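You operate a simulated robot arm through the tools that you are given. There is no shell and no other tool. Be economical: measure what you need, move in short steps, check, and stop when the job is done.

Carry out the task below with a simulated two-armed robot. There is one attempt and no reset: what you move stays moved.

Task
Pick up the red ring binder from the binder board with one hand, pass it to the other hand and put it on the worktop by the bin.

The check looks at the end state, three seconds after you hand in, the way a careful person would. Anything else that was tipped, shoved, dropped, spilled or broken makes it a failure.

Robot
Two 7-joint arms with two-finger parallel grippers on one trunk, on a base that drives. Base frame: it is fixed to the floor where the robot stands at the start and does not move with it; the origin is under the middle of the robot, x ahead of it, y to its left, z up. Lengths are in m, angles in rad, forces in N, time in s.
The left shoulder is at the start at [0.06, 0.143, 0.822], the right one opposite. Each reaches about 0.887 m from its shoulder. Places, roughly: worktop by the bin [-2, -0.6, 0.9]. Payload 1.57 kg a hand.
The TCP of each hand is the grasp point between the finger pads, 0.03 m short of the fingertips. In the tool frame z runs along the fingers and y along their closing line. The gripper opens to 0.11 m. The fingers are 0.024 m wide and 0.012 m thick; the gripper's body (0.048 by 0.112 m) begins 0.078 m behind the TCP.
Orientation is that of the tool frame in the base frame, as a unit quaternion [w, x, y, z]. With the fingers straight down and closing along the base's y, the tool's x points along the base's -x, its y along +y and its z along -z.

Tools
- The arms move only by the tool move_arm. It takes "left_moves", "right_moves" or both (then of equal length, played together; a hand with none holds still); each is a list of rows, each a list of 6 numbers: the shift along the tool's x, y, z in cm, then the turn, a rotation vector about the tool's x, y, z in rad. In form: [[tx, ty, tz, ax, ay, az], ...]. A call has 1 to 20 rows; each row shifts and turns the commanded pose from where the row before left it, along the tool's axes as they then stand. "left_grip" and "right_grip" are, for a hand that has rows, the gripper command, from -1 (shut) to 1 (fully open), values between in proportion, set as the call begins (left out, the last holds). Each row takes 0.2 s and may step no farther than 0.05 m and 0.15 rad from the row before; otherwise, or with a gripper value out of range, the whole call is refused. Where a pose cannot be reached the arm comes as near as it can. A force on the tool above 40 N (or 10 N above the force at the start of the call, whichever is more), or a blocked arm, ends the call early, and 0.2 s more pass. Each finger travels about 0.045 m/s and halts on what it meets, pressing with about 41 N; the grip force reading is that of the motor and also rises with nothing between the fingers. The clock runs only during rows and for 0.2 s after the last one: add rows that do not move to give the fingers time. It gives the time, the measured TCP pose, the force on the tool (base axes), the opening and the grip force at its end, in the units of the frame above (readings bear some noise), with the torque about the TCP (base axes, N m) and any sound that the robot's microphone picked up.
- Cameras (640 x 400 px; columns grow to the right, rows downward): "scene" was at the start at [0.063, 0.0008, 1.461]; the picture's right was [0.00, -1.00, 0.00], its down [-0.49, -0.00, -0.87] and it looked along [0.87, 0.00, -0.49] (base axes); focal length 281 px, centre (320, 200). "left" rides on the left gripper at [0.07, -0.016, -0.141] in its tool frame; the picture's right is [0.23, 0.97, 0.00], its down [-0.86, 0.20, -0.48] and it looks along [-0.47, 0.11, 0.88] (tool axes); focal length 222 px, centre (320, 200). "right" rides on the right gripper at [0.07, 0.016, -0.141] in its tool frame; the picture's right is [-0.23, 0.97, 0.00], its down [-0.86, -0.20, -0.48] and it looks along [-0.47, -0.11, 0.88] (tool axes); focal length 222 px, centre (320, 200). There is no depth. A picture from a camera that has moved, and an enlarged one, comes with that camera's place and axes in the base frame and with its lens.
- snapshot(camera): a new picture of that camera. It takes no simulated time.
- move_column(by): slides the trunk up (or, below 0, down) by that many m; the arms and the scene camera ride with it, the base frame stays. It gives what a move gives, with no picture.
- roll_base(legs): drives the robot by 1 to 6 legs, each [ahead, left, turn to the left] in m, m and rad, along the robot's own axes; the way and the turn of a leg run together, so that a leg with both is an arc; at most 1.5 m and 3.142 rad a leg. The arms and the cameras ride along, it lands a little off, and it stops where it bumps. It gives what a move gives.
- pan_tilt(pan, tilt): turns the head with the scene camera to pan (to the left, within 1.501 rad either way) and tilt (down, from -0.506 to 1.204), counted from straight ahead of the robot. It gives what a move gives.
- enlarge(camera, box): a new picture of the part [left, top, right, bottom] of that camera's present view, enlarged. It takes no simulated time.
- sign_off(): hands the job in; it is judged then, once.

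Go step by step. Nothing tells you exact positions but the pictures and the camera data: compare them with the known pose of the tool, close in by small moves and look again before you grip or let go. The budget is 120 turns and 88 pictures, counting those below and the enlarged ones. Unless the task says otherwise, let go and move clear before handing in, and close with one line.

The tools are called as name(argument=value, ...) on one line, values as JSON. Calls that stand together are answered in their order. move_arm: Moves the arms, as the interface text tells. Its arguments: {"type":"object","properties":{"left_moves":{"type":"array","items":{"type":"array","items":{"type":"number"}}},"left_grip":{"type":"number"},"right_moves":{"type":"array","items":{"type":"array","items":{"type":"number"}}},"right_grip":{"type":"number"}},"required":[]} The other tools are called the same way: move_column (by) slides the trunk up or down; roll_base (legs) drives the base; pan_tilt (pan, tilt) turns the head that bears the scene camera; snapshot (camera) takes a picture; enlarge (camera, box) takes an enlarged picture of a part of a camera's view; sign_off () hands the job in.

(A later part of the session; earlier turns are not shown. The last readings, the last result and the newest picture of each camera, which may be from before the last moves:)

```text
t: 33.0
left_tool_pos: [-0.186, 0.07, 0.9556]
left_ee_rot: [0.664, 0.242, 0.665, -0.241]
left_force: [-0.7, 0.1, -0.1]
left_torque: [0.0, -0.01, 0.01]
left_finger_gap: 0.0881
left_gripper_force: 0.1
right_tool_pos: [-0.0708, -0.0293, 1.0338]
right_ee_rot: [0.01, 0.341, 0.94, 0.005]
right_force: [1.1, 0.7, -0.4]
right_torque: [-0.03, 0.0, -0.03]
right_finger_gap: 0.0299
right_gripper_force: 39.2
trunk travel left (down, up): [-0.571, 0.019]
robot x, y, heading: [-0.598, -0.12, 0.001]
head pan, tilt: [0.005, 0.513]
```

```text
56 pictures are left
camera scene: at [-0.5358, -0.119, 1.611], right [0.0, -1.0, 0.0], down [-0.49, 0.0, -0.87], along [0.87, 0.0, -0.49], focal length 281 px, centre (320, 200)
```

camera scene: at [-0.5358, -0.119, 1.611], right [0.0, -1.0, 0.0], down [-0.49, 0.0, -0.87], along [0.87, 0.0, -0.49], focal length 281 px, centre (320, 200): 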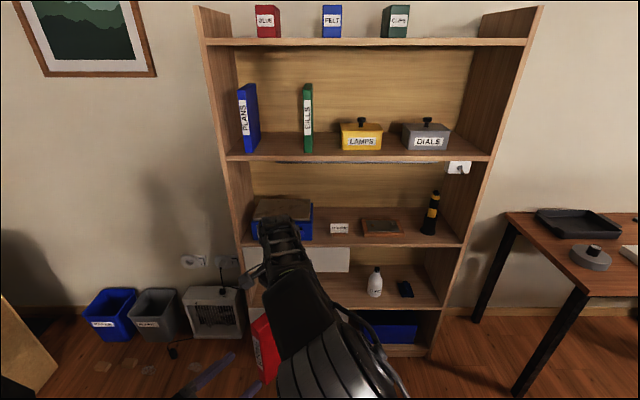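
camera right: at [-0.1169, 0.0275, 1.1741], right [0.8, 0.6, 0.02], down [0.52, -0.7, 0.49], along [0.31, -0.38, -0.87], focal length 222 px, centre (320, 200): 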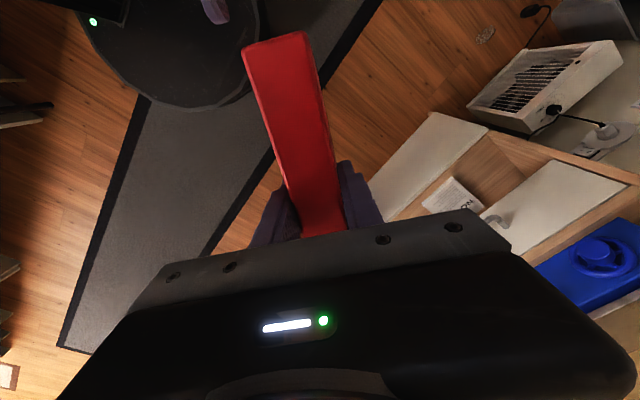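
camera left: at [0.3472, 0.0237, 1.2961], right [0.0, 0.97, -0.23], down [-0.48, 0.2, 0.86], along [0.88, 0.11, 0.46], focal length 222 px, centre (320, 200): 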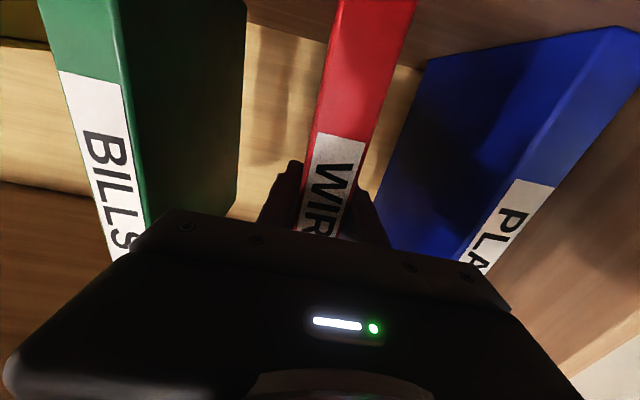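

The handover worked: the right hand alone holds the binder. I tuck the left hand a bit further back and look around for the worktop.

move_arm(left_moves=[[0, 0, -2.5, 0, 0, 0], [0, 0, -2.5, 0, 0, 0]])

pan_tilt(pan=-1.5, tilt=0.35)

snapshot(camera="scene")

pan_tilt(pan=1.5, tilt=0.35)

snapshot(camera="scene")

```text
t: 33.6
left_tool_pos: [-0.224, 0.102, 0.9552]
left_ee_rot: [0.665, 0.241, 0.665, -0.241]
left_force: [-0.6, 0.5, 1.1]
left_torque: [0.03, 0.0, -0.03]
left_finger_gap: 0.0882
left_gripper_force: 0.1
right_tool_pos: [-0.0706, -0.0298, 1.033]
right_ee_rot: [0.009, 0.341, 0.94, 0.005]
right_force: [0.3, 0.5, -0.1]
right_torque: [0.0, -0.01, 0.01]
right_finger_gap: 0.0299
right_gripper_force: 39.6
trunk travel left (down, up): [-0.571, 0.019]
robot x, y, heading: [-0.6008, -0.1222, -0.005]
head pan, tilt: [0.005, 0.513]
```

```text
t: 35.2
left_tool_pos: [-0.2239, 0.1037, 0.9569]
left_ee_rot: [0.664, 0.241, 0.666, -0.241]
left_force: [1.0, 0.6, -0.2]
left_torque: [-0.03, -0.02, 0.0]
left_finger_gap: 0.0879
left_gripper_force: 0.0
right_tool_pos: [-0.0701, -0.0297, 1.033]
right_ee_rot: [0.009, 0.341, 0.94, 0.005]
right_force: [-0.7, -0.3, -0.5]
right_torque: [0.0, -0.03, 0.04]
right_finger_gap: 0.0299
right_gripper_force: 39.3
trunk travel left (down, up): [-0.571, 0.019]
robot x, y, heading: [-0.5984, -0.1216, -0.003]
head pan, tilt: [-1.499, 0.351]
```

```text
55 pictures are left
camera scene: at [-0.6195, -0.2125, 1.626], right [-1.0, -0.07, 0.0], down [-0.02, 0.34, -0.94], along [0.07, -0.94, -0.34], focal length 281 px, centre (320, 200)
```

scene: 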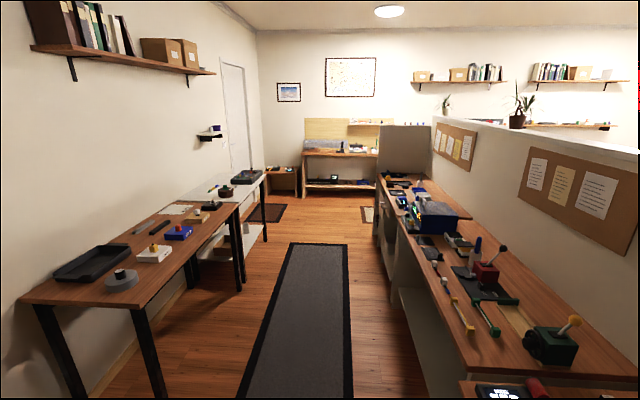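

```text
t: 37.8
left_tool_pos: [-0.2252, 0.1024, 0.9549]
left_ee_rot: [0.664, 0.243, 0.665, -0.242]
left_force: [-0.4, -0.1, -0.7]
left_torque: [-0.02, -0.01, 0.03]
left_finger_gap: 0.088
left_gripper_force: 0.0
right_tool_pos: [-0.072, -0.0298, 1.0327]
right_ee_rot: [0.009, 0.341, 0.94, 0.006]
right_force: [0.4, 0.3, -0.5]
right_torque: [0.01, -0.01, 0.03]
right_finger_gap: 0.0299
right_gripper_force: 38.8
trunk travel left (down, up): [-0.571, 0.019]
robot x, y, heading: [-0.5964, -0.1214, 0.003]
head pan, tilt: [1.499, 0.351]
```

```text
54 pictures are left
camera scene: at [-0.6193, -0.0268, 1.626], right [1.0, -0.07, 0.0], down [-0.03, -0.34, -0.94], along [0.07, 0.94, -0.34], focal length 281 px, centre (320, 200)
```

scene: 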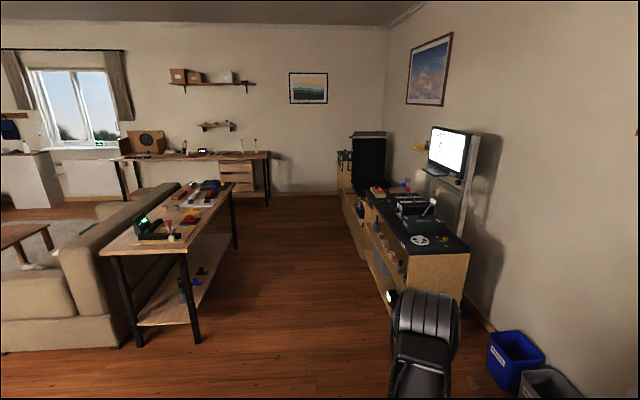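

The benches lie to the right and rear; the left side is open. I'll turn left in place by 90° and then look toward the worktop.

roll_base(legs=[[0, 0, 1.57]])

snapshot(camera="scene")

```text
t: 42.0
left_tool_pos: [-0.8252, 0.2513, 0.956]
left_ee_rot: [0.638, -0.303, 0.64, 0.303]
left_force: [0.3, -0.5, -0.1]
left_torque: [-0.03, 0.02, -0.03]
left_finger_gap: 0.0881
left_gripper_force: 0.1
right_tool_pos: [-0.6961, 0.4067, 1.0331]
right_ee_rot: [0.002, -0.428, 0.904, 0.011]
right_force: [-0.1, 0.5, 0.3]
right_torque: [0.0, 0.01, 0.01]
right_finger_gap: 0.0299
right_gripper_force: 39.4
trunk travel left (down, up): [-0.571, 0.019]
robot x, y, heading: [-0.5985, -0.122, 1.579]
head pan, tilt: [1.499, 0.351]
```

```text
53 pictures are left
camera scene: at [-0.6895, -0.1438, 1.626], right [0.06, 1.0, 0.0], down [0.34, -0.02, -0.94], along [-0.94, 0.06, -0.34], focal length 281 px, centre (320, 200)
```

scene: 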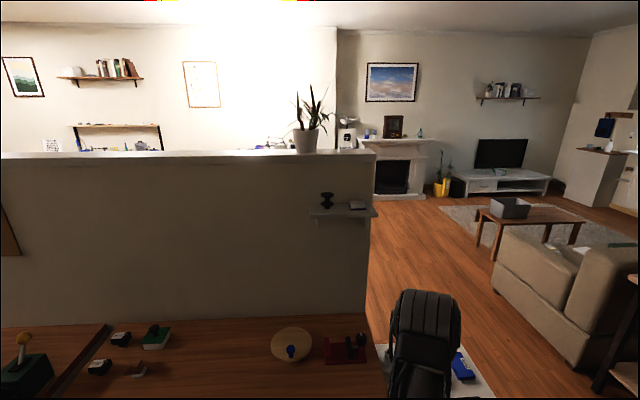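

I see a worktop against a half-height partition ahead; I need to find the bin. I tilt the head down to see the near area.

pan_tilt(pan=1.5, tilt=0.8)

snapshot(camera="scene")

```text
t: 43.0
left_tool_pos: [-0.8252, 0.2524, 0.956]
left_ee_rot: [0.639, -0.302, 0.639, 0.302]
left_force: [0.1, 0.0, -0.5]
left_torque: [0.02, -0.01, 0.01]
left_finger_gap: 0.0879
left_gripper_force: 0.1
right_tool_pos: [-0.6952, 0.4071, 1.0318]
right_ee_rot: [0.003, -0.429, 0.903, 0.011]
right_force: [-0.2, 0.4, 0.2]
right_torque: [0.01, -0.01, 0.04]
right_finger_gap: 0.03
right_gripper_force: 38.7
trunk travel left (down, up): [-0.571, 0.019]
robot x, y, heading: [-0.5974, -0.123, 1.582]
head pan, tilt: [1.499, 0.799]
```

```text
52 pictures are left
camera scene: at [-0.677, -0.1445, 1.5864], right [0.06, 1.0, 0.0], down [0.72, -0.04, -0.7], along [-0.7, 0.04, -0.72], focal length 281 px, centre (320, 200)
```

scene: 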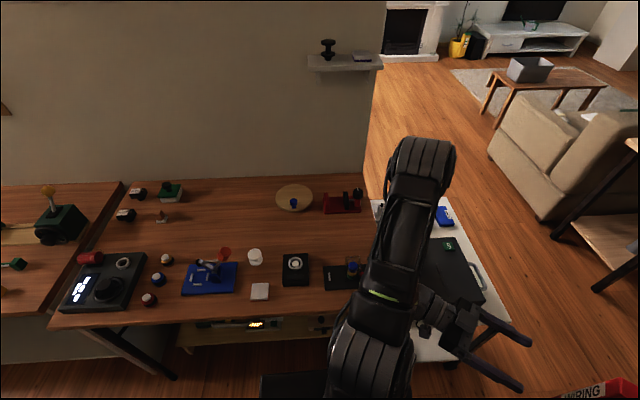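

This table is at about z 0.7 and has no bin; the given spot (-2, -0.6) lies behind the partition, whose end is at y ≈ 0.13. I'll drive up the free corridor (y ≈ 1.0), turn left toward -x and look past the partition.

roll_base(legs=[[1.1, 0, 0], [0, 0, 1.56]])

pan_tilt(pan=0.3, tilt=0.4)

snapshot(camera="scene")

```text
t: 52.5
left_tool_pos: [-0.9825, 0.7699, 0.9555]
left_ee_rot: [-0.242, 0.665, -0.243, -0.664]
left_force: [0.3, -0.3, -0.3]
left_torque: [0.02, 0.0, 0.0]
left_finger_gap: 0.088
left_gripper_force: 0.1
right_tool_pos: [-1.1352, 0.9017, 1.0326]
right_ee_rot: [0.006, 0.94, -0.34, -0.009]
right_force: [0.1, -0.4, -0.2]
right_torque: [0.0, 0.01, -0.02]
right_finger_gap: 0.0297
right_gripper_force: 38.8
trunk travel left (down, up): [-0.571, 0.019]
robot x, y, heading: [-0.6064, 0.9913, 3.142]
head pan, tilt: [1.499, 0.799]
```

```text
t: 53.9
left_tool_pos: [-0.9803, 0.7704, 0.9561]
left_ee_rot: [-0.241, 0.665, -0.242, -0.664]
left_force: [-0.2, 0.1, 0.2]
left_torque: [-0.02, -0.02, 0.01]
left_finger_gap: 0.0878
left_gripper_force: 0.0
right_tool_pos: [-1.1361, 0.9023, 1.0324]
right_ee_rot: [0.006, 0.94, -0.341, -0.009]
right_force: [0.3, -0.8, -0.3]
right_torque: [0.0, 0.0, 0.01]
right_finger_gap: 0.0299
right_gripper_force: 39.1
trunk travel left (down, up): [-0.571, 0.019]
robot x, y, heading: [-0.6083, 0.9938, 3.137]
head pan, tilt: [0.3, 0.4]
```

```text
51 pictures are left
camera scene: at [-0.6641, 0.965, 1.6214], right [-0.3, 0.96, 0.0], down [0.37, 0.12, -0.92], along [-0.88, -0.27, -0.39], focal length 281 px, centre (320, 200)
```

scene: 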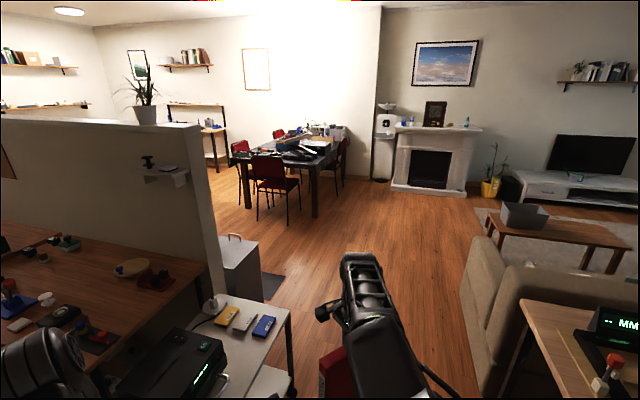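

I can see past the partition: there's a grey bin-like cabinet at its far side. Before driving through I check how far the left elbow sticks out over the white table.

pan_tilt(pan=1.0, tilt=0.8)

snapshot(camera="scene")

```text
t: 54.9
left_tool_pos: [-0.9816, 0.7698, 0.9565]
left_ee_rot: [-0.241, 0.666, -0.242, -0.664]
left_force: [0.3, -0.1, 0.2]
left_torque: [0.01, 0.05, 0.0]
left_finger_gap: 0.088
left_gripper_force: 0.1
right_tool_pos: [-1.1347, 0.9013, 1.0331]
right_ee_rot: [0.005, 0.94, -0.341, -0.01]
right_force: [-0.2, 0.5, -0.4]
right_torque: [0.03, 0.01, 0.0]
right_finger_gap: 0.0299
right_gripper_force: 39.0
trunk travel left (down, up): [-0.571, 0.019]
robot x, y, heading: [-0.6065, 0.9899, 3.139]
head pan, tilt: [1.0, 0.799]
```

```text
50 pictures are left
camera scene: at [-0.6194, 0.9246, 1.5864], right [-0.84, 0.54, 0.0], down [0.39, 0.6, -0.7], along [-0.38, -0.59, -0.72], focal length 281 px, centre (320, 200)
```

scene: 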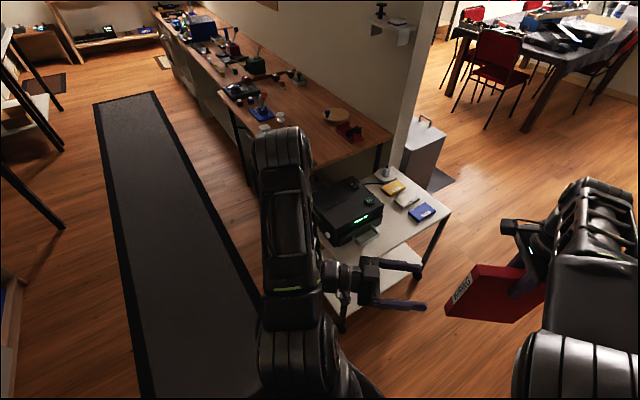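

The left elbow clears the white table and the partition end. I drive 1.25 m ahead with a slight shift to the right, then look left behind the partition.

roll_base(legs=[[0, -0.06, 0], [1.25, 0, 0]])

pan_tilt(pan=1.2, tilt=0.5)

snapshot(camera="scene")

```text
t: 61.8
left_tool_pos: [-2.2394, 0.8379, 0.9567]
left_ee_rot: [-0.242, 0.665, -0.243, -0.664]
left_force: [-0.5, -0.1, 0.0]
left_torque: [0.04, 0.02, -0.05]
left_finger_gap: 0.0879
left_gripper_force: 0.0
right_tool_pos: [-2.3911, 0.969, 1.0329]
right_ee_rot: [0.005, 0.939, -0.343, -0.009]
right_force: [0.3, 0.3, 0.0]
right_torque: [0.02, 0.02, 0.0]
right_finger_gap: 0.0298
right_gripper_force: 39.4
trunk travel left (down, up): [-0.571, 0.019]
robot x, y, heading: [-1.8635, 1.0566, 3.135]
head pan, tilt: [1.0, 0.799]
```

```text
t: 62.6
left_tool_pos: [-2.2385, 0.8368, 0.9557]
left_ee_rot: [-0.243, 0.665, -0.243, -0.664]
left_force: [0.1, -0.9, -0.6]
left_torque: [-0.01, 0.0, 0.04]
left_finger_gap: 0.0883
left_gripper_force: 0.1
right_tool_pos: [-2.3918, 0.9685, 1.0331]
right_ee_rot: [0.005, 0.939, -0.343, -0.009]
right_force: [-0.3, -0.2, -0.2]
right_torque: [0.01, 0.03, -0.03]
right_finger_gap: 0.0299
right_gripper_force: 39.4
trunk travel left (down, up): [-0.571, 0.019]
robot x, y, heading: [-1.8619, 1.0554, 3.136]
head pan, tilt: [1.201, 0.499]
```

```text
49 pictures are left
camera scene: at [-1.8643, 0.9727, 1.6122], right [-0.93, 0.37, 0.0], down [0.18, 0.45, -0.88], along [-0.32, -0.82, -0.48], focal length 281 px, centre (320, 200)
```

scene: 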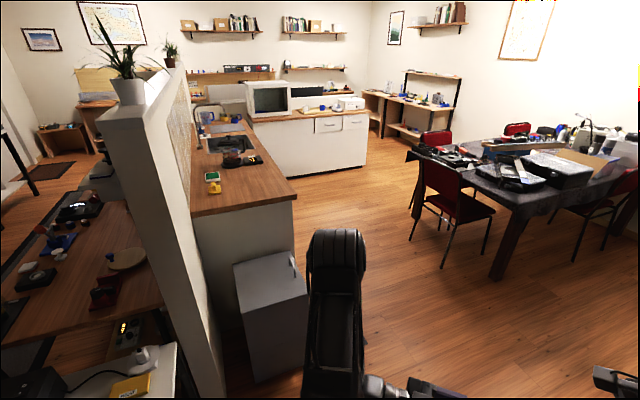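

The worktop behind the partition (x −2.24…−1.71, from y −0.33) with the grey bin at its end is the target; the area around (−2.05, −0.55) is free. I'll go round to its open side: ahead, then turn to face −y.

roll_base(legs=[[0.97, 0, 0], [0, 0, 1.57]])

pan_tilt(pan=0.4, tilt=0.6)

snapshot(camera="scene")

```text
t: 71.5
left_tool_pos: [-2.5956, 0.6938, 0.9553]
left_ee_rot: [0.301, 0.64, 0.301, -0.64]
left_force: [0.3, -0.5, 0.0]
left_torque: [0.0, 0.0, 0.01]
left_finger_gap: 0.0879
left_gripper_force: 0.0
right_tool_pos: [-2.7285, 0.5391, 1.0324]
right_ee_rot: [0.01, 0.905, 0.426, -0.003]
right_force: [-0.1, -0.7, 0.3]
right_torque: [-0.02, 0.02, 0.03]
right_finger_gap: 0.0295
right_gripper_force: 39.4
trunk travel left (down, up): [-0.571, 0.019]
robot x, y, heading: [-2.8216, 1.0695, -1.57]
head pan, tilt: [1.201, 0.499]
```

```text
t: 72.6
left_tool_pos: [-2.5981, 0.6931, 0.9562]
left_ee_rot: [0.3, 0.641, 0.301, -0.639]
left_force: [-0.4, -0.2, -1.0]
left_torque: [0.0, -0.01, -0.01]
left_finger_gap: 0.0882
left_gripper_force: 0.0
right_tool_pos: [-2.7295, 0.5385, 1.0327]
right_ee_rot: [0.01, 0.905, 0.426, -0.003]
right_force: [1.1, 0.6, -0.1]
right_torque: [0.01, 0.01, 0.02]
right_finger_gap: 0.0299
right_gripper_force: 39.4
trunk travel left (down, up): [-0.571, 0.019]
robot x, y, heading: [-2.8236, 1.0678, -1.568]
head pan, tilt: [0.4, 0.6]
```

```text
48 pictures are left
camera scene: at [-2.7846, 1.0159, 1.6032], right [-0.92, -0.39, 0.0], down [-0.22, 0.52, -0.82], along [0.32, -0.76, -0.57], focal length 281 px, centre (320, 200)
```

scene: 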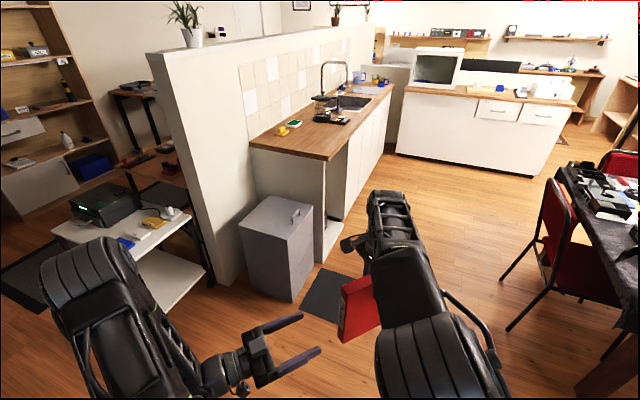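

I can see the free spot on the worktop near (−2.12, −0.55), between the bin end and the sink items. I bring the right hand closer and higher and raise the left hand out of the way.

move_arm(right_moves=[[-1.37, -3.2, -1.5, 0, 0, 0], [-1.37, -3.2, -1.5, 0, 0, 0], [-1.37, -3.2, -1.5, 0, 0, 0], [-1.37, -3.2, -1.5, 0, 0, 0], [-1.37, -3.2, -1.5, 0, 0, 0], [-1.37, -3.2, -1.5, 0, 0, 0]], left_moves=[[-2.5, 0, 0, 0, 0, 0], [-2.5, 0, 0, 0, 0, 0], [-2.5, 0, 0, 0, 0, 0], [-2.5, 0, 0, 0, 0, 0], [-2.5, 0, 0, 0, 0, 0], [-2.5, 0, 0, 0, 0, 0]])

snapshot(camera="scene")

```text
t: 74.0
left_tool_pos: [-2.5727, 0.6745, 1.095]
left_ee_rot: [0.3, 0.642, 0.3, -0.639]
left_force: [0.3, 1.1, 0.3]
left_torque: [-0.04, -0.05, 0.01]
left_finger_gap: 0.0881
left_gripper_force: 0.0
left hand out of reach, approached as far as the arm can: row 2, 3, 4, 5, 6
right_tool_pos: [-2.9313, 0.6013, 1.1215]
right_ee_rot: [0.009, 0.905, 0.426, -0.002]
right_force: [0.0, -0.1, -4.2]
right_torque: [-0.01, -0.03, 0.0]
right_finger_gap: 0.03
right_gripper_force: 38.7
trunk travel left (down, up): [-0.571, 0.019]
robot x, y, heading: [-2.8236, 1.0639, -1.565]
head pan, tilt: [0.4, 0.6]
```

```text
47 pictures are left
camera scene: at [-2.7863, 1.0169, 1.6032], right [-0.92, -0.39, 0.0], down [-0.22, 0.52, -0.83], along [0.32, -0.76, -0.56], focal length 281 px, centre (320, 200)
```

scene: 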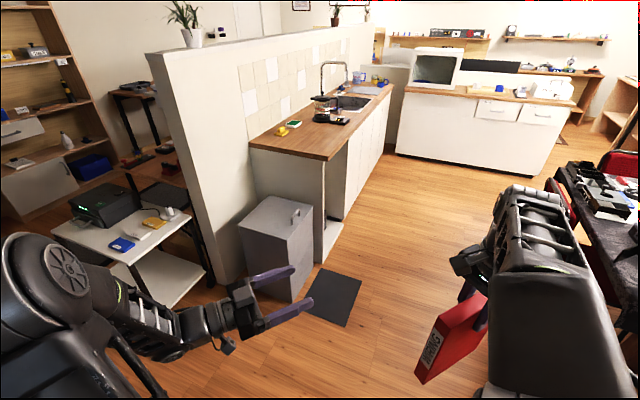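

Weight now reads about 4 N on the right hand, binder secure. I drive ahead to y ≈ 0.2 and turn left to face the worktop.

roll_base(legs=[[0.85, 0, 0], [0, 0, 1.565]])

pan_tilt(pan=-0.4, tilt=0.6)

snapshot(camera="scene")

```text
t: 82.3
left_tool_pos: [-2.4279, 0.4697, 1.0955]
left_ee_rot: [0.664, 0.242, 0.665, -0.242]
left_force: [-0.9, 0.4, 0.3]
left_torque: [0.01, 0.0, -0.02]
left_finger_gap: 0.0879
left_gripper_force: 0.0
right_tool_pos: [-2.3536, 0.1102, 1.1208]
right_ee_rot: [0.009, 0.339, 0.941, 0.005]
right_force: [-0.1, -0.2, -3.4]
right_torque: [-0.01, -0.02, 0.0]
right_finger_gap: 0.0297
right_gripper_force: 39.5
trunk travel left (down, up): [-0.571, 0.019]
robot x, y, heading: [-2.8205, 0.2235, 0.004]
head pan, tilt: [0.4, 0.6]
```

```text
t: 83.5
left_tool_pos: [-2.4262, 0.4681, 1.0951]
left_ee_rot: [0.664, 0.242, 0.665, -0.242]
left_force: [0.4, 0.0, -0.6]
left_torque: [0.03, 0.02, 0.02]
left_finger_gap: 0.0883
left_gripper_force: 0.0
right_tool_pos: [-2.3533, 0.111, 1.1215]
right_ee_rot: [0.009, 0.339, 0.941, 0.005]
right_force: [0.3, 0.1, -3.8]
right_torque: [0.0, 0.01, 0.02]
right_finger_gap: 0.0296
right_gripper_force: 39.4
trunk travel left (down, up): [-0.571, 0.019]
robot x, y, heading: [-2.8169, 0.2196, 0.001]
head pan, tilt: [-0.4, 0.6]
```

```text
46 pictures are left
camera scene: at [-2.7652, 0.186, 1.6032], right [-0.39, -0.92, 0.0], down [-0.52, 0.22, -0.82], along [0.76, -0.32, -0.57], focal length 281 px, centre (320, 200)
```

scene: 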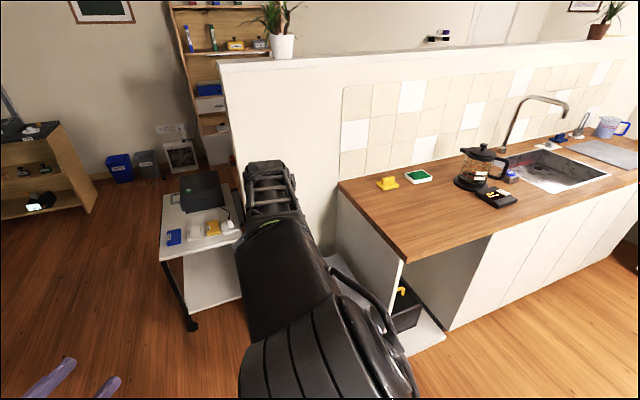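

The free spot is confirmed; coffee pot, phone and sponges lie well beyond it. I back off slightly, slide right 0.68 m, and look again.

roll_base(legs=[[-0.08, 0, 0], [0, -0.68, 0]])

pan_tilt(pan=-0.1, tilt=0.75)

snapshot(camera="scene")

snapshot(camera="right")

snapshot(camera="left")

```text
t: 87.8
left_tool_pos: [-2.5034, -0.2072, 1.0945]
left_ee_rot: [0.665, 0.24, 0.665, -0.24]
left_force: [-0.9, 0.0, -0.7]
left_torque: [0.02, 0.02, 0.03]
left_finger_gap: 0.0879
left_gripper_force: 0.0
right_tool_pos: [-2.43, -0.5641, 1.1202]
right_ee_rot: [0.009, 0.338, 0.941, 0.005]
right_force: [0.2, -1.0, -3.3]
right_torque: [0.0, -0.02, -0.04]
right_finger_gap: 0.0301
right_gripper_force: 38.6
trunk travel left (down, up): [-0.571, 0.019]
robot x, y, heading: [-2.898, -0.4595, 0.001]
head pan, tilt: [-0.4, 0.6]
```

```text
t: 88.7
left_tool_pos: [-2.5042, -0.2069, 1.0949]
left_ee_rot: [0.664, 0.24, 0.666, -0.24]
left_force: [-0.3, 0.2, 0.3]
left_torque: [0.02, 0.01, -0.01]
left_finger_gap: 0.0883
left_gripper_force: 0.1
right_tool_pos: [-2.4308, -0.5634, 1.1211]
right_ee_rot: [0.009, 0.338, 0.941, 0.005]
right_force: [-0.9, 0.7, -3.6]
right_torque: [-0.02, 0.01, 0.05]
right_finger_gap: 0.0298
right_gripper_force: 39.1
trunk travel left (down, up): [-0.571, 0.019]
robot x, y, heading: [-2.8988, -0.4579, 0.007]
head pan, tilt: [-0.099, 0.75]
```

```text
45 pictures are left
camera scene: at [-2.8414, -0.4645, 1.5904], right [-0.1, -1.0, 0.0], down [-0.68, 0.06, -0.73], along [0.73, -0.07, -0.68], focal length 281 px, centre (320, 200)
```

scene: 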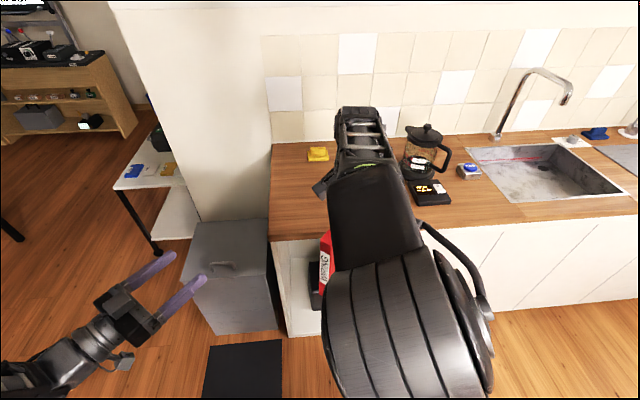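

```text
44 pictures are left
camera right: at [-2.4765, -0.5075, 1.2618], right [0.8, 0.61, 0.02], down [0.52, -0.7, 0.49], along [0.31, -0.38, -0.87], focal length 222 px, centre (320, 200)
```

right: 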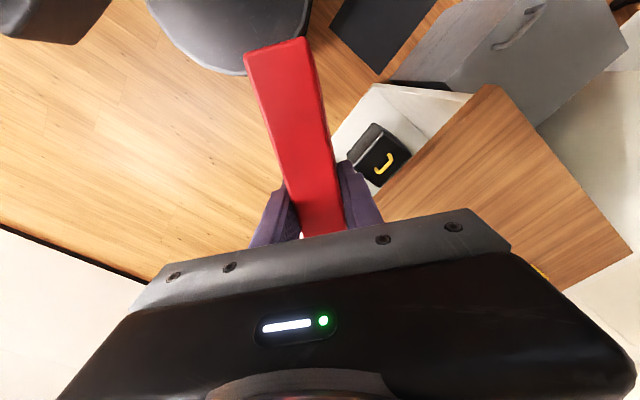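

```text
43 pictures are left
camera left: at [-2.6221, -0.1288, 1.0258], right [0.62, 0.75, -0.23], down [-0.24, 0.46, 0.86], along [0.74, -0.48, 0.46], focal length 222 px, centre (320, 200)
```

left: 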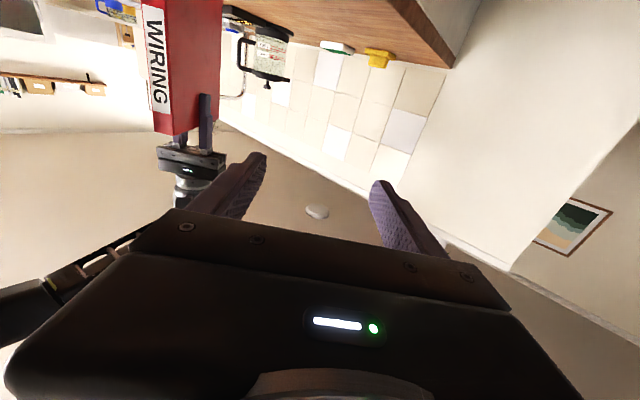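

The binder hangs upright, bottom about 3 cm above the worktop level, whose front edge is at x ≈ −2.26. I drive ahead 0.26 m to bring it over the worktop.

roll_base(legs=[[0.26, 0, 0]])

snapshot(camera="right")

snapshot(camera="left")

snapshot(camera="scene")

```text
t: 90.5
left_tool_pos: [-2.234, -0.1902, 1.0955]
left_ee_rot: [0.665, 0.24, 0.665, -0.239]
left_force: [-0.4, 0.4, -0.6]
left_torque: [-0.05, 0.01, 0.01]
left_finger_gap: 0.0882
left_gripper_force: 0.1
right_tool_pos: [-2.1591, -0.5483, 1.1231]
right_ee_rot: [0.01, 0.336, 0.942, 0.004]
right_force: [0.5, -0.6, -3.7]
right_torque: [0.01, 0.03, 0.0]
right_finger_gap: 0.0298
right_gripper_force: 39.2
trunk travel left (down, up): [-0.571, 0.019]
robot x, y, heading: [-2.6235, -0.4412, 0.004]
head pan, tilt: [-0.099, 0.75]
```

```text
42 pictures are left
camera right: at [-2.2054, -0.4911, 1.264], right [0.79, 0.61, 0.02], down [0.52, -0.7, 0.49], along [0.31, -0.38, -0.87], focal length 222 px, centre (320, 200)
```

right: 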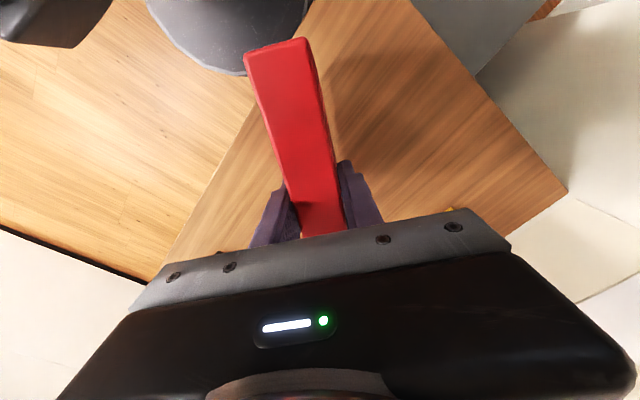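

```text
41 pictures are left
camera left: at [-2.3511, -0.1132, 1.0274], right [0.62, 0.75, -0.23], down [-0.24, 0.46, 0.86], along [0.75, -0.48, 0.47], focal length 222 px, centre (320, 200)
```

left: 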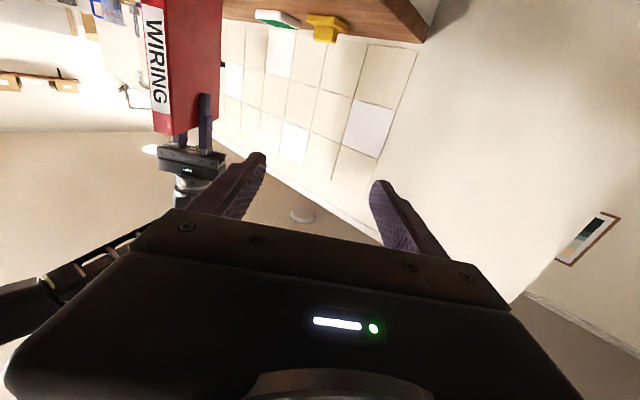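

```text
40 pictures are left
camera scene: at [-2.5724, -0.4587, 1.5918], right [-0.09, -1.0, -0.01], down [-0.68, 0.07, -0.73], along [0.73, -0.06, -0.68], focal length 281 px, centre (320, 200)
```

scene: 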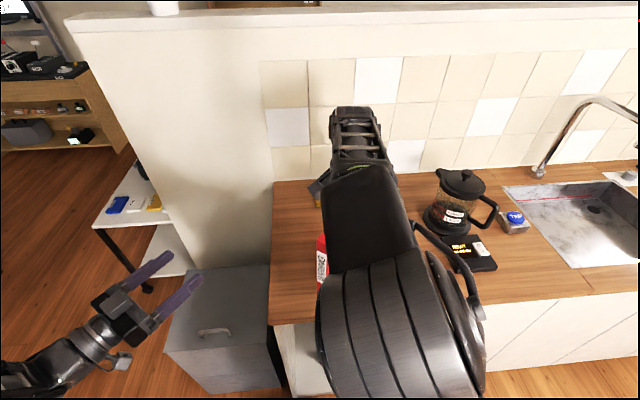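

The spine end is only ~2 cm inside the worktop edge, so I extend the arm another 4 cm over it, and check.

move_arm(right_moves=[[-1.55, 1.27, 0.2, 0, 0, 0], [-1.55, 1.27, 0.2, 0, 0, 0], [-1.55, 1.27, 0.2, 0, 0, 0]])

snapshot(camera="right")

```text
t: 91.3
left_tool_pos: [-2.2272, -0.1916, 1.0936]
left_ee_rot: [0.664, 0.239, 0.667, -0.24]
left_force: [-1.6, -0.1, 0.8]
left_torque: [-0.01, 0.03, 0.05]
left_finger_gap: 0.0879
left_gripper_force: 0.0
right_tool_pos: [-2.0932, -0.5487, 1.1135]
right_ee_rot: [0.007, 0.337, 0.941, 0.004]
right_force: [-0.3, 0.1, -3.5]
right_torque: [-0.02, -0.02, 0.0]
right_finger_gap: 0.03
right_gripper_force: 39.0
trunk travel left (down, up): [-0.571, 0.019]
robot x, y, heading: [-2.6252, -0.4434, 0.012]
head pan, tilt: [-0.099, 0.75]
```

```text
39 pictures are left
camera right: at [-2.1389, -0.4917, 1.2559], right [0.79, 0.61, 0.01], down [0.53, -0.7, 0.49], along [0.3, -0.38, -0.87], focal length 222 px, centre (320, 200)
```

right: 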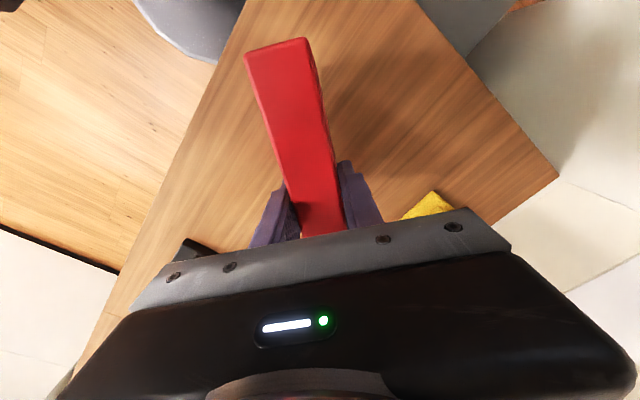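

The binder is well inside the edge, and clear of the sponge and phone. I lower it gently and watch the force for contact.

move_arm(right_moves=[[0, 0, 0.5, 0, 0, 0], [0, 0, 0.5, 0, 0, 0], [0, 0, 0.5, 0, 0, 0], [0, 0, 0.5, 0, 0, 0]])

snapshot(camera="left")

```text
t: 92.3
left_tool_pos: [-2.2303, -0.184, 1.0945]
left_ee_rot: [0.665, 0.237, 0.665, -0.241]
left_force: [-0.2, 0.2, 0.7]
left_torque: [0.03, 0.02, -0.01]
left_finger_gap: 0.0879
left_gripper_force: 0.0
right_tool_pos: [-2.0951, -0.5411, 1.0968]
right_ee_rot: [0.01, 0.337, 0.942, 0.002]
right_force: [0.2, -0.2, -2.8]
right_torque: [-0.05, -0.01, -0.02]
right_finger_gap: 0.0296
right_gripper_force: 39.7
trunk travel left (down, up): [-0.571, 0.019]
robot x, y, heading: [-2.6208, -0.4422, 0.01]
head pan, tilt: [-0.099, 0.75]
```

```text
38 pictures are left
camera left: at [-2.3492, -0.1072, 1.0248], right [0.62, 0.75, -0.23], down [-0.24, 0.46, 0.85], along [0.75, -0.47, 0.47], focal length 222 px, centre (320, 200)
```

left: 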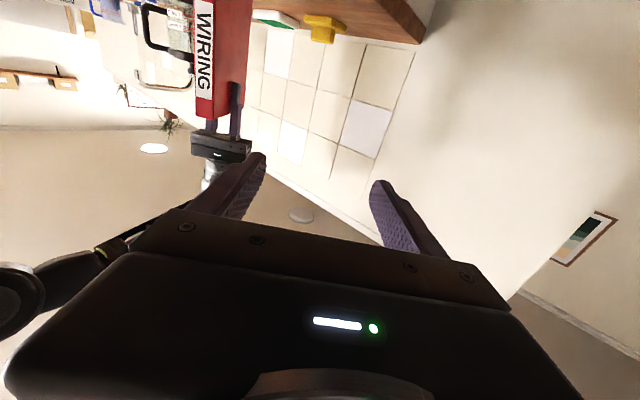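

move_arm(right_moves=[[0, 0, 0.3, 0, 0, 0], [0, 0, 0.3, 0, 0, 0]])

```text
t: 92.9
left_tool_pos: [-2.2366, -0.1977, 1.0946]
left_ee_rot: [0.665, 0.238, 0.666, -0.241]
left_force: [-0.6, 0.3, 0.2]
left_torque: [0.0, 0.06, 0.03]
left_finger_gap: 0.088
left_gripper_force: 0.0
right_tool_pos: [-2.1018, -0.5519, 1.0924]
right_ee_rot: [0.011, 0.337, 0.941, 0.004]
right_force: [4.2, 2.4, 9.5]
right_torque: [1.09, 0.11, -0.37]
right_finger_gap: 0.0298
right_gripper_force: 39.4
trunk travel left (down, up): [-0.571, 0.019]
robot x, y, heading: [-2.6266, -0.4486, 0.005]
head pan, tilt: [-0.099, 0.75]
```

Contact felt (about 13 N). I ease up 1 mm and open the gripper.

move_arm(right_moves=[[0, 0, -0.15, 0, 0, 0], [0, 0, 0, 0, 0, 0]])

snapshot(camera="left")

enlarge(camera="left", box=[140, 0, 300, 150])

snapshot(camera="right")

```text
t: 93.5
left_tool_pos: [-2.2396, -0.1966, 1.094]
left_ee_rot: [0.664, 0.239, 0.666, -0.242]
left_force: [0.3, 0.7, 0.3]
left_torque: [0.02, 0.02, 0.0]
left_finger_gap: 0.0881
left_gripper_force: 0.1
right_tool_pos: [-2.1038, -0.5545, 1.0922]
right_ee_rot: [0.008, 0.337, 0.942, 0.002]
right_force: [-0.4, 0.4, -3.7]
right_torque: [-0.02, -0.03, 0.0]
right_finger_gap: 0.0298
right_gripper_force: 39.4
trunk travel left (down, up): [-0.571, 0.019]
robot x, y, heading: [-2.6288, -0.453, 0.011]
head pan, tilt: [-0.099, 0.75]
```

```text
37 pictures are left
camera left: at [-2.3566, -0.1187, 1.0251], right [0.62, 0.75, -0.23], down [-0.24, 0.46, 0.85], along [0.75, -0.47, 0.47], focal length 222 px, centre (320, 200)
```

left: 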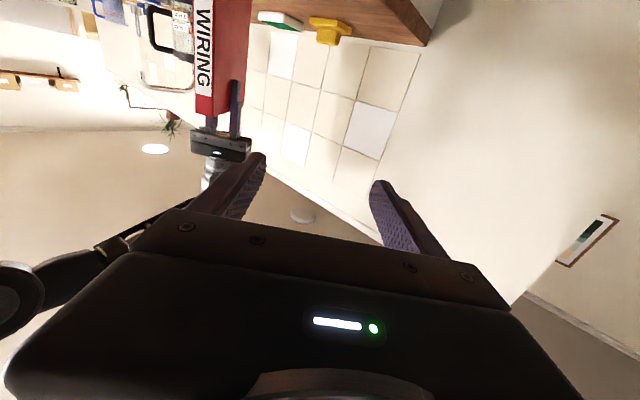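

```text
2.67 times, centred on (220, 75) of left
camera zoom: at [-2.3566, -0.1187, 1.0251], right [0.62, 0.75, -0.23], down [-0.24, 0.46, 0.85], along [0.75, -0.47, 0.47], focal length 592 px, centre (587, 533)
```

zoom: 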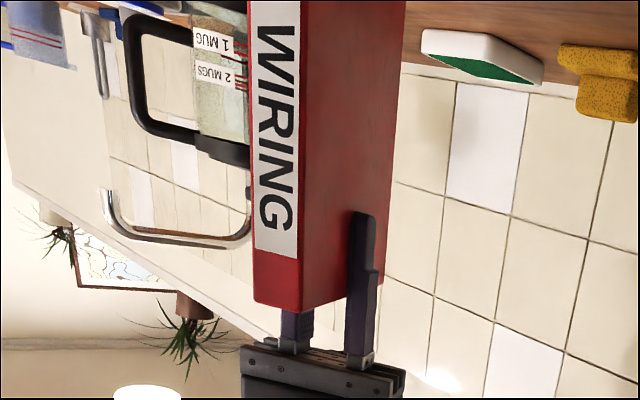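

```text
35 pictures are left
camera right: at [-2.15, -0.496, 1.2327], right [0.79, 0.61, 0.01], down [0.53, -0.7, 0.49], along [0.31, -0.38, -0.87], focal length 222 px, centre (320, 200)
```

right: 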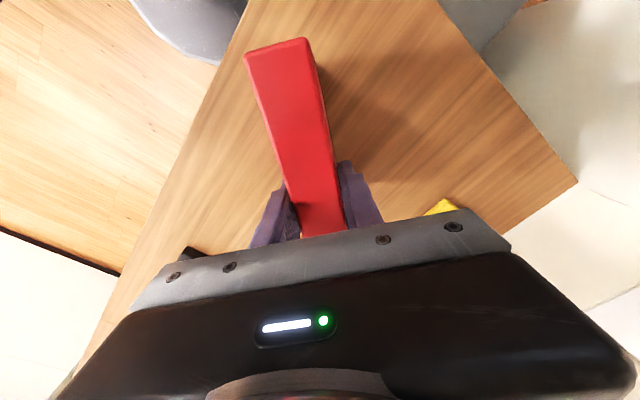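

Force shows it hanging again, and the contact reading says the spine end touches first (hand tilted ~0.02 rad). I level the hand and lower again in small steps.

move_arm(right_moves=[[0, 0, 0, 0.013, 0.0155, 0], [0, 0, 0.15, 0, 0, 0], [0, 0, 0.15, 0, 0, 0]])

```text
t: 94.3
left_tool_pos: [-2.2276, -0.1767, 1.0956]
left_ee_rot: [0.666, 0.238, 0.664, -0.242]
left_force: [0.6, 0.0, -0.2]
left_torque: [-0.04, 0.01, -0.08]
left_finger_gap: 0.0883
left_gripper_force: 0.1
right_tool_pos: [-2.093, -0.5326, 1.092]
right_ee_rot: [0.002, 0.337, 0.941, -0.002]
right_force: [-0.1, -3.6, 3.8]
right_torque: [-0.88, -0.43, -0.25]
right_finger_gap: 0.0299
right_gripper_force: 39.4
trunk travel left (down, up): [-0.571, 0.019]
robot x, y, heading: [-2.6135, -0.4377, 0.005]
head pan, tilt: [-0.099, 0.75]
```

It's in light contact and level. I open the gripper moderately.

move_arm(right_moves=[[0, 0, 0, 0, 0, 0], [0, 0, 0, 0, 0, 0], [0, 0, 0, 0, 0, 0], [0, 0, 0, 0, 0, 0]], right_grip=0.5)

snapshot(camera="right")

snapshot(camera="left")

```text
t: 95.3
left_tool_pos: [-2.2431, -0.203, 1.0945]
left_ee_rot: [0.665, 0.238, 0.666, -0.24]
left_force: [-0.7, -0.6, 1.0]
left_torque: [-0.03, 0.01, 0.01]
left_finger_gap: 0.0881
left_gripper_force: 0.0
right_tool_pos: [-2.1082, -0.5596, 1.0883]
right_ee_rot: [-0.002, 0.336, 0.942, -0.001]
right_force: [0.5, -0.4, 0.2]
right_torque: [0.04, 0.0, 0.02]
right_finger_gap: 0.0828
right_gripper_force: 0.0
trunk travel left (down, up): [-0.571, 0.019]
robot x, y, heading: [-2.6341, -0.453, 0.012]
head pan, tilt: [-0.099, 0.75]
```

```text
34 pictures are left
camera right: at [-2.1508, -0.5018, 1.2306], right [0.79, 0.61, 0.0], down [0.54, -0.7, 0.48], along [0.29, -0.38, -0.88], focal length 222 px, centre (320, 200)
```

right: 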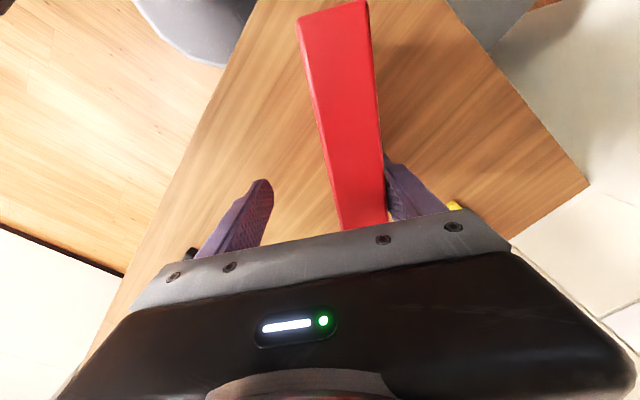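

```text
33 pictures are left
camera left: at [-2.3608, -0.1248, 1.0253], right [0.62, 0.75, -0.23], down [-0.24, 0.46, 0.86], along [0.75, -0.47, 0.46], focal length 222 px, centre (320, 200)
```

left: 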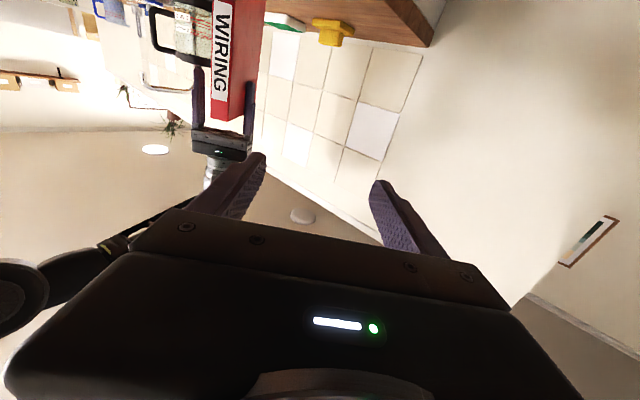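

The binder stands on its own, but the base sways a little and one finger is close to it. I recentre the hand around the binder and open fully.

move_arm(right_moves=[[0, 0.8, -0.3, 0, 0, 0], [0, 0.8, -0.3, 0, 0, 0], [0, 0, -0.5, 0, 0, 0]], right_grip=1)

snapshot(camera="right")

```text
t: 96.1
left_tool_pos: [-2.2406, -0.1957, 1.0948]
left_ee_rot: [0.666, 0.238, 0.665, -0.24]
left_force: [0.7, 0.4, 0.1]
left_torque: [0.01, 0.02, 0.02]
left_finger_gap: 0.088
left_gripper_force: 0.1
right_tool_pos: [-2.0949, -0.5397, 1.1004]
right_ee_rot: [0.001, 0.337, 0.942, -0.001]
right_force: [0.6, 0.0, 0.2]
right_torque: [0.04, -0.02, -0.01]
right_finger_gap: 0.1102
right_gripper_force: 0.0
trunk travel left (down, up): [-0.571, 0.019]
robot x, y, heading: [-2.6339, -0.4574, 0.007]
head pan, tilt: [-0.099, 0.75]
```

```text
32 pictures are left
camera right: at [-2.1394, -0.4827, 1.242], right [0.79, 0.61, 0.0], down [0.53, -0.7, 0.48], along [0.29, -0.38, -0.88], focal length 222 px, centre (320, 200)
```

right: 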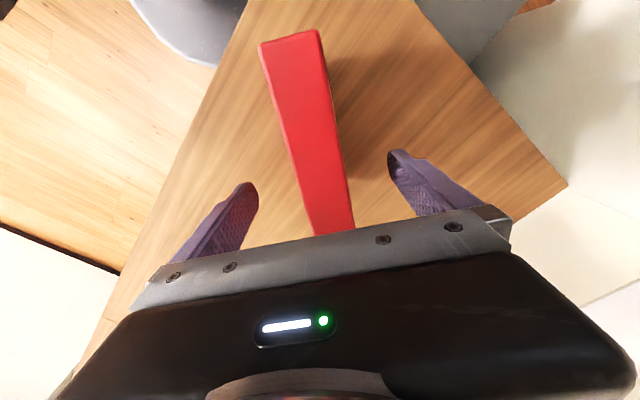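

The hand is centred with clearance on both sides. I raise it as far as it goes.

move_arm(right_moves=[[0, 0, -1.2, 0, 0, 0], [0, 0, -1.2, 0, 0, 0], [0, 0, -1.2, 0, 0, 0]])

snapshot(camera="right")

```text
t: 96.9
left_tool_pos: [-2.2388, -0.1983, 1.0954]
left_ee_rot: [0.665, 0.239, 0.666, -0.241]
left_force: [0.2, -1.1, 0.3]
left_torque: [-0.04, 0.01, 0.02]
left_finger_gap: 0.0879
left_gripper_force: 0.1
right_tool_pos: [-2.0933, -0.5423, 1.135]
right_ee_rot: [0.002, 0.337, 0.942, 0.001]
right_force: [-0.7, 0.8, 0.5]
right_torque: [0.03, -0.03, -0.01]
right_finger_gap: 0.1101
right_gripper_force: 0.0
trunk travel left (down, up): [-0.571, 0.019]
robot x, y, heading: [-2.6318, -0.4544, 0.003]
head pan, tilt: [-0.099, 0.75]
```

```text
31 pictures are left
camera right: at [-2.1382, -0.4852, 1.2764], right [0.79, 0.61, 0.0], down [0.53, -0.7, 0.48], along [0.3, -0.38, -0.88], focal length 222 px, centre (320, 200)
```

right: 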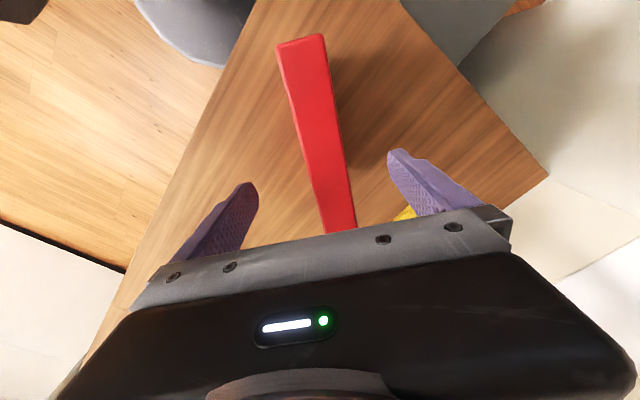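

Good. The trunk still has 1.9 cm upward travel; I use it plus 1 cm of arm to get the tips above the binder.

move_column(by=0.018)

move_arm(right_moves=[[0, 0, -0.6, 0, 0, 0], [0, 0, -0.6, 0, 0, 0]])

snapshot(camera="left")

snapshot(camera="right")

```text
t: 97.6
left_tool_pos: [-2.2189, -0.172, 1.1123]
left_ee_rot: [0.666, 0.238, 0.665, -0.24]
left_force: [0.7, -0.1, -0.1]
left_torque: [0.03, 0.02, 0.02]
left_finger_gap: 0.0877
left_gripper_force: 0.0
right_tool_pos: [-2.0734, -0.5167, 1.1558]
right_ee_rot: [0.003, 0.338, 0.941, 0.0]
right_force: [0.6, 0.2, 0.5]
right_torque: [0.03, -0.01, -0.01]
right_finger_gap: 0.1101
right_gripper_force: 0.1
trunk travel left (down, up): [-0.589, 0.001]
robot x, y, heading: [-2.6129, -0.4273, 0.01]
head pan, tilt: [-0.099, 0.75]
```

```text
t: 98.4
left_tool_pos: [-2.2018, -0.1475, 1.1098]
left_ee_rot: [0.666, 0.236, 0.664, -0.246]
left_force: [0.0, 0.0, -1.1]
left_torque: [-0.02, -0.03, -0.02]
left_finger_gap: 0.088
left_gripper_force: 0.1
right_tool_pos: [-2.0569, -0.492, 1.1532]
right_ee_rot: [0.004, 0.336, 0.942, -0.003]
right_force: [0.5, -0.5, -0.3]
right_torque: [-0.04, 0.0, 0.01]
right_finger_gap: 0.1098
right_gripper_force: 0.1
right hand out of reach, approached as far as the arm can: row 1, 2
trunk travel left (down, up): [-0.589, 0.001]
robot x, y, heading: [-2.5929, -0.4143, 0.003]
head pan, tilt: [-0.099, 0.75]
stopped in row 2 (right hand): the arm was blocked; the commanded pose is now the measured one
```

```text
30 pictures are left
camera left: at [-2.3189, -0.0713, 1.0404], right [0.62, 0.75, -0.24], down [-0.24, 0.47, 0.85], along [0.75, -0.47, 0.47], focal length 222 px, centre (320, 200)
```

left: 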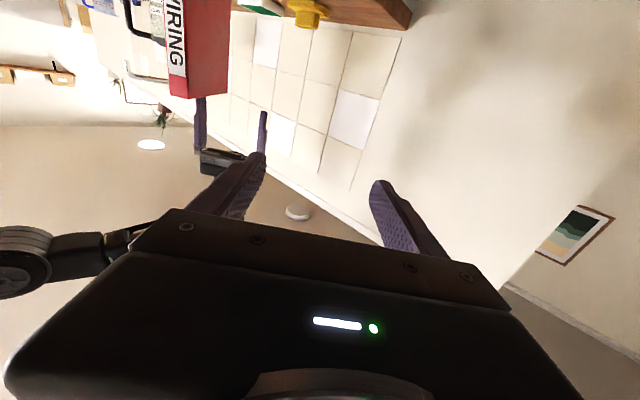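

```text
29 pictures are left
camera right: at [-2.1015, -0.4337, 1.2947], right [0.79, 0.61, 0.0], down [0.53, -0.69, 0.49], along [0.3, -0.39, -0.87], focal length 222 px, centre (320, 200)
```

right: 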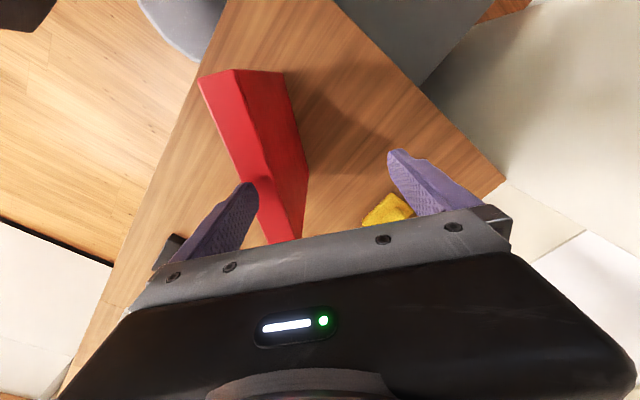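

The base has crept a few cm, and one fingertip now sits just above the binder's top. No contact force; I retreat toward the robot with a slight upward motion, which the arm can reach more easily.

move_arm(right_moves=[[1.5, 0, -0.3, 0, 0, 0], [1.5, 0, -0.4, 0, 0, 0], [1.5, 0, -0.4, 0, 0, 0]])

snapshot(camera="right")

snapshot(camera="left")

```text
t: 99.2
left_tool_pos: [-2.1966, -0.1439, 1.1106]
left_ee_rot: [0.665, 0.238, 0.664, -0.245]
left_force: [-0.3, 0.0, -0.7]
left_torque: [0.02, -0.03, 0.0]
left_finger_gap: 0.0882
left_gripper_force: 0.0
right_tool_pos: [-2.0878, -0.4584, 1.164]
right_ee_rot: [0.006, 0.338, 0.941, -0.003]
right_force: [0.1, -0.6, 0.4]
right_torque: [-0.01, 0.01, 0.0]
right_finger_gap: 0.1101
right_gripper_force: 0.1
trunk travel left (down, up): [-0.589, 0.001]
robot x, y, heading: [-2.5863, -0.4082, 0.0]
head pan, tilt: [-0.099, 0.75]
```

```text
28 pictures are left
camera right: at [-2.1319, -0.4001, 1.3057], right [0.79, 0.61, 0.0], down [0.53, -0.69, 0.49], along [0.3, -0.39, -0.87], focal length 222 px, centre (320, 200)
```

right: 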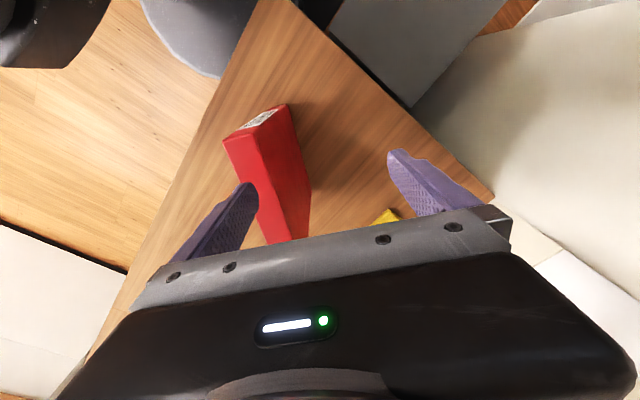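

```text
27 pictures are left
camera left: at [-2.3138, -0.0664, 1.0406], right [0.62, 0.75, -0.24], down [-0.24, 0.47, 0.85], along [0.74, -0.47, 0.47], focal length 222 px, centre (320, 200)
```

left: 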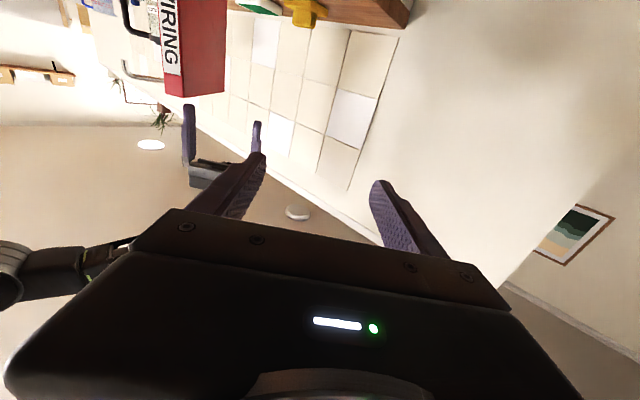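

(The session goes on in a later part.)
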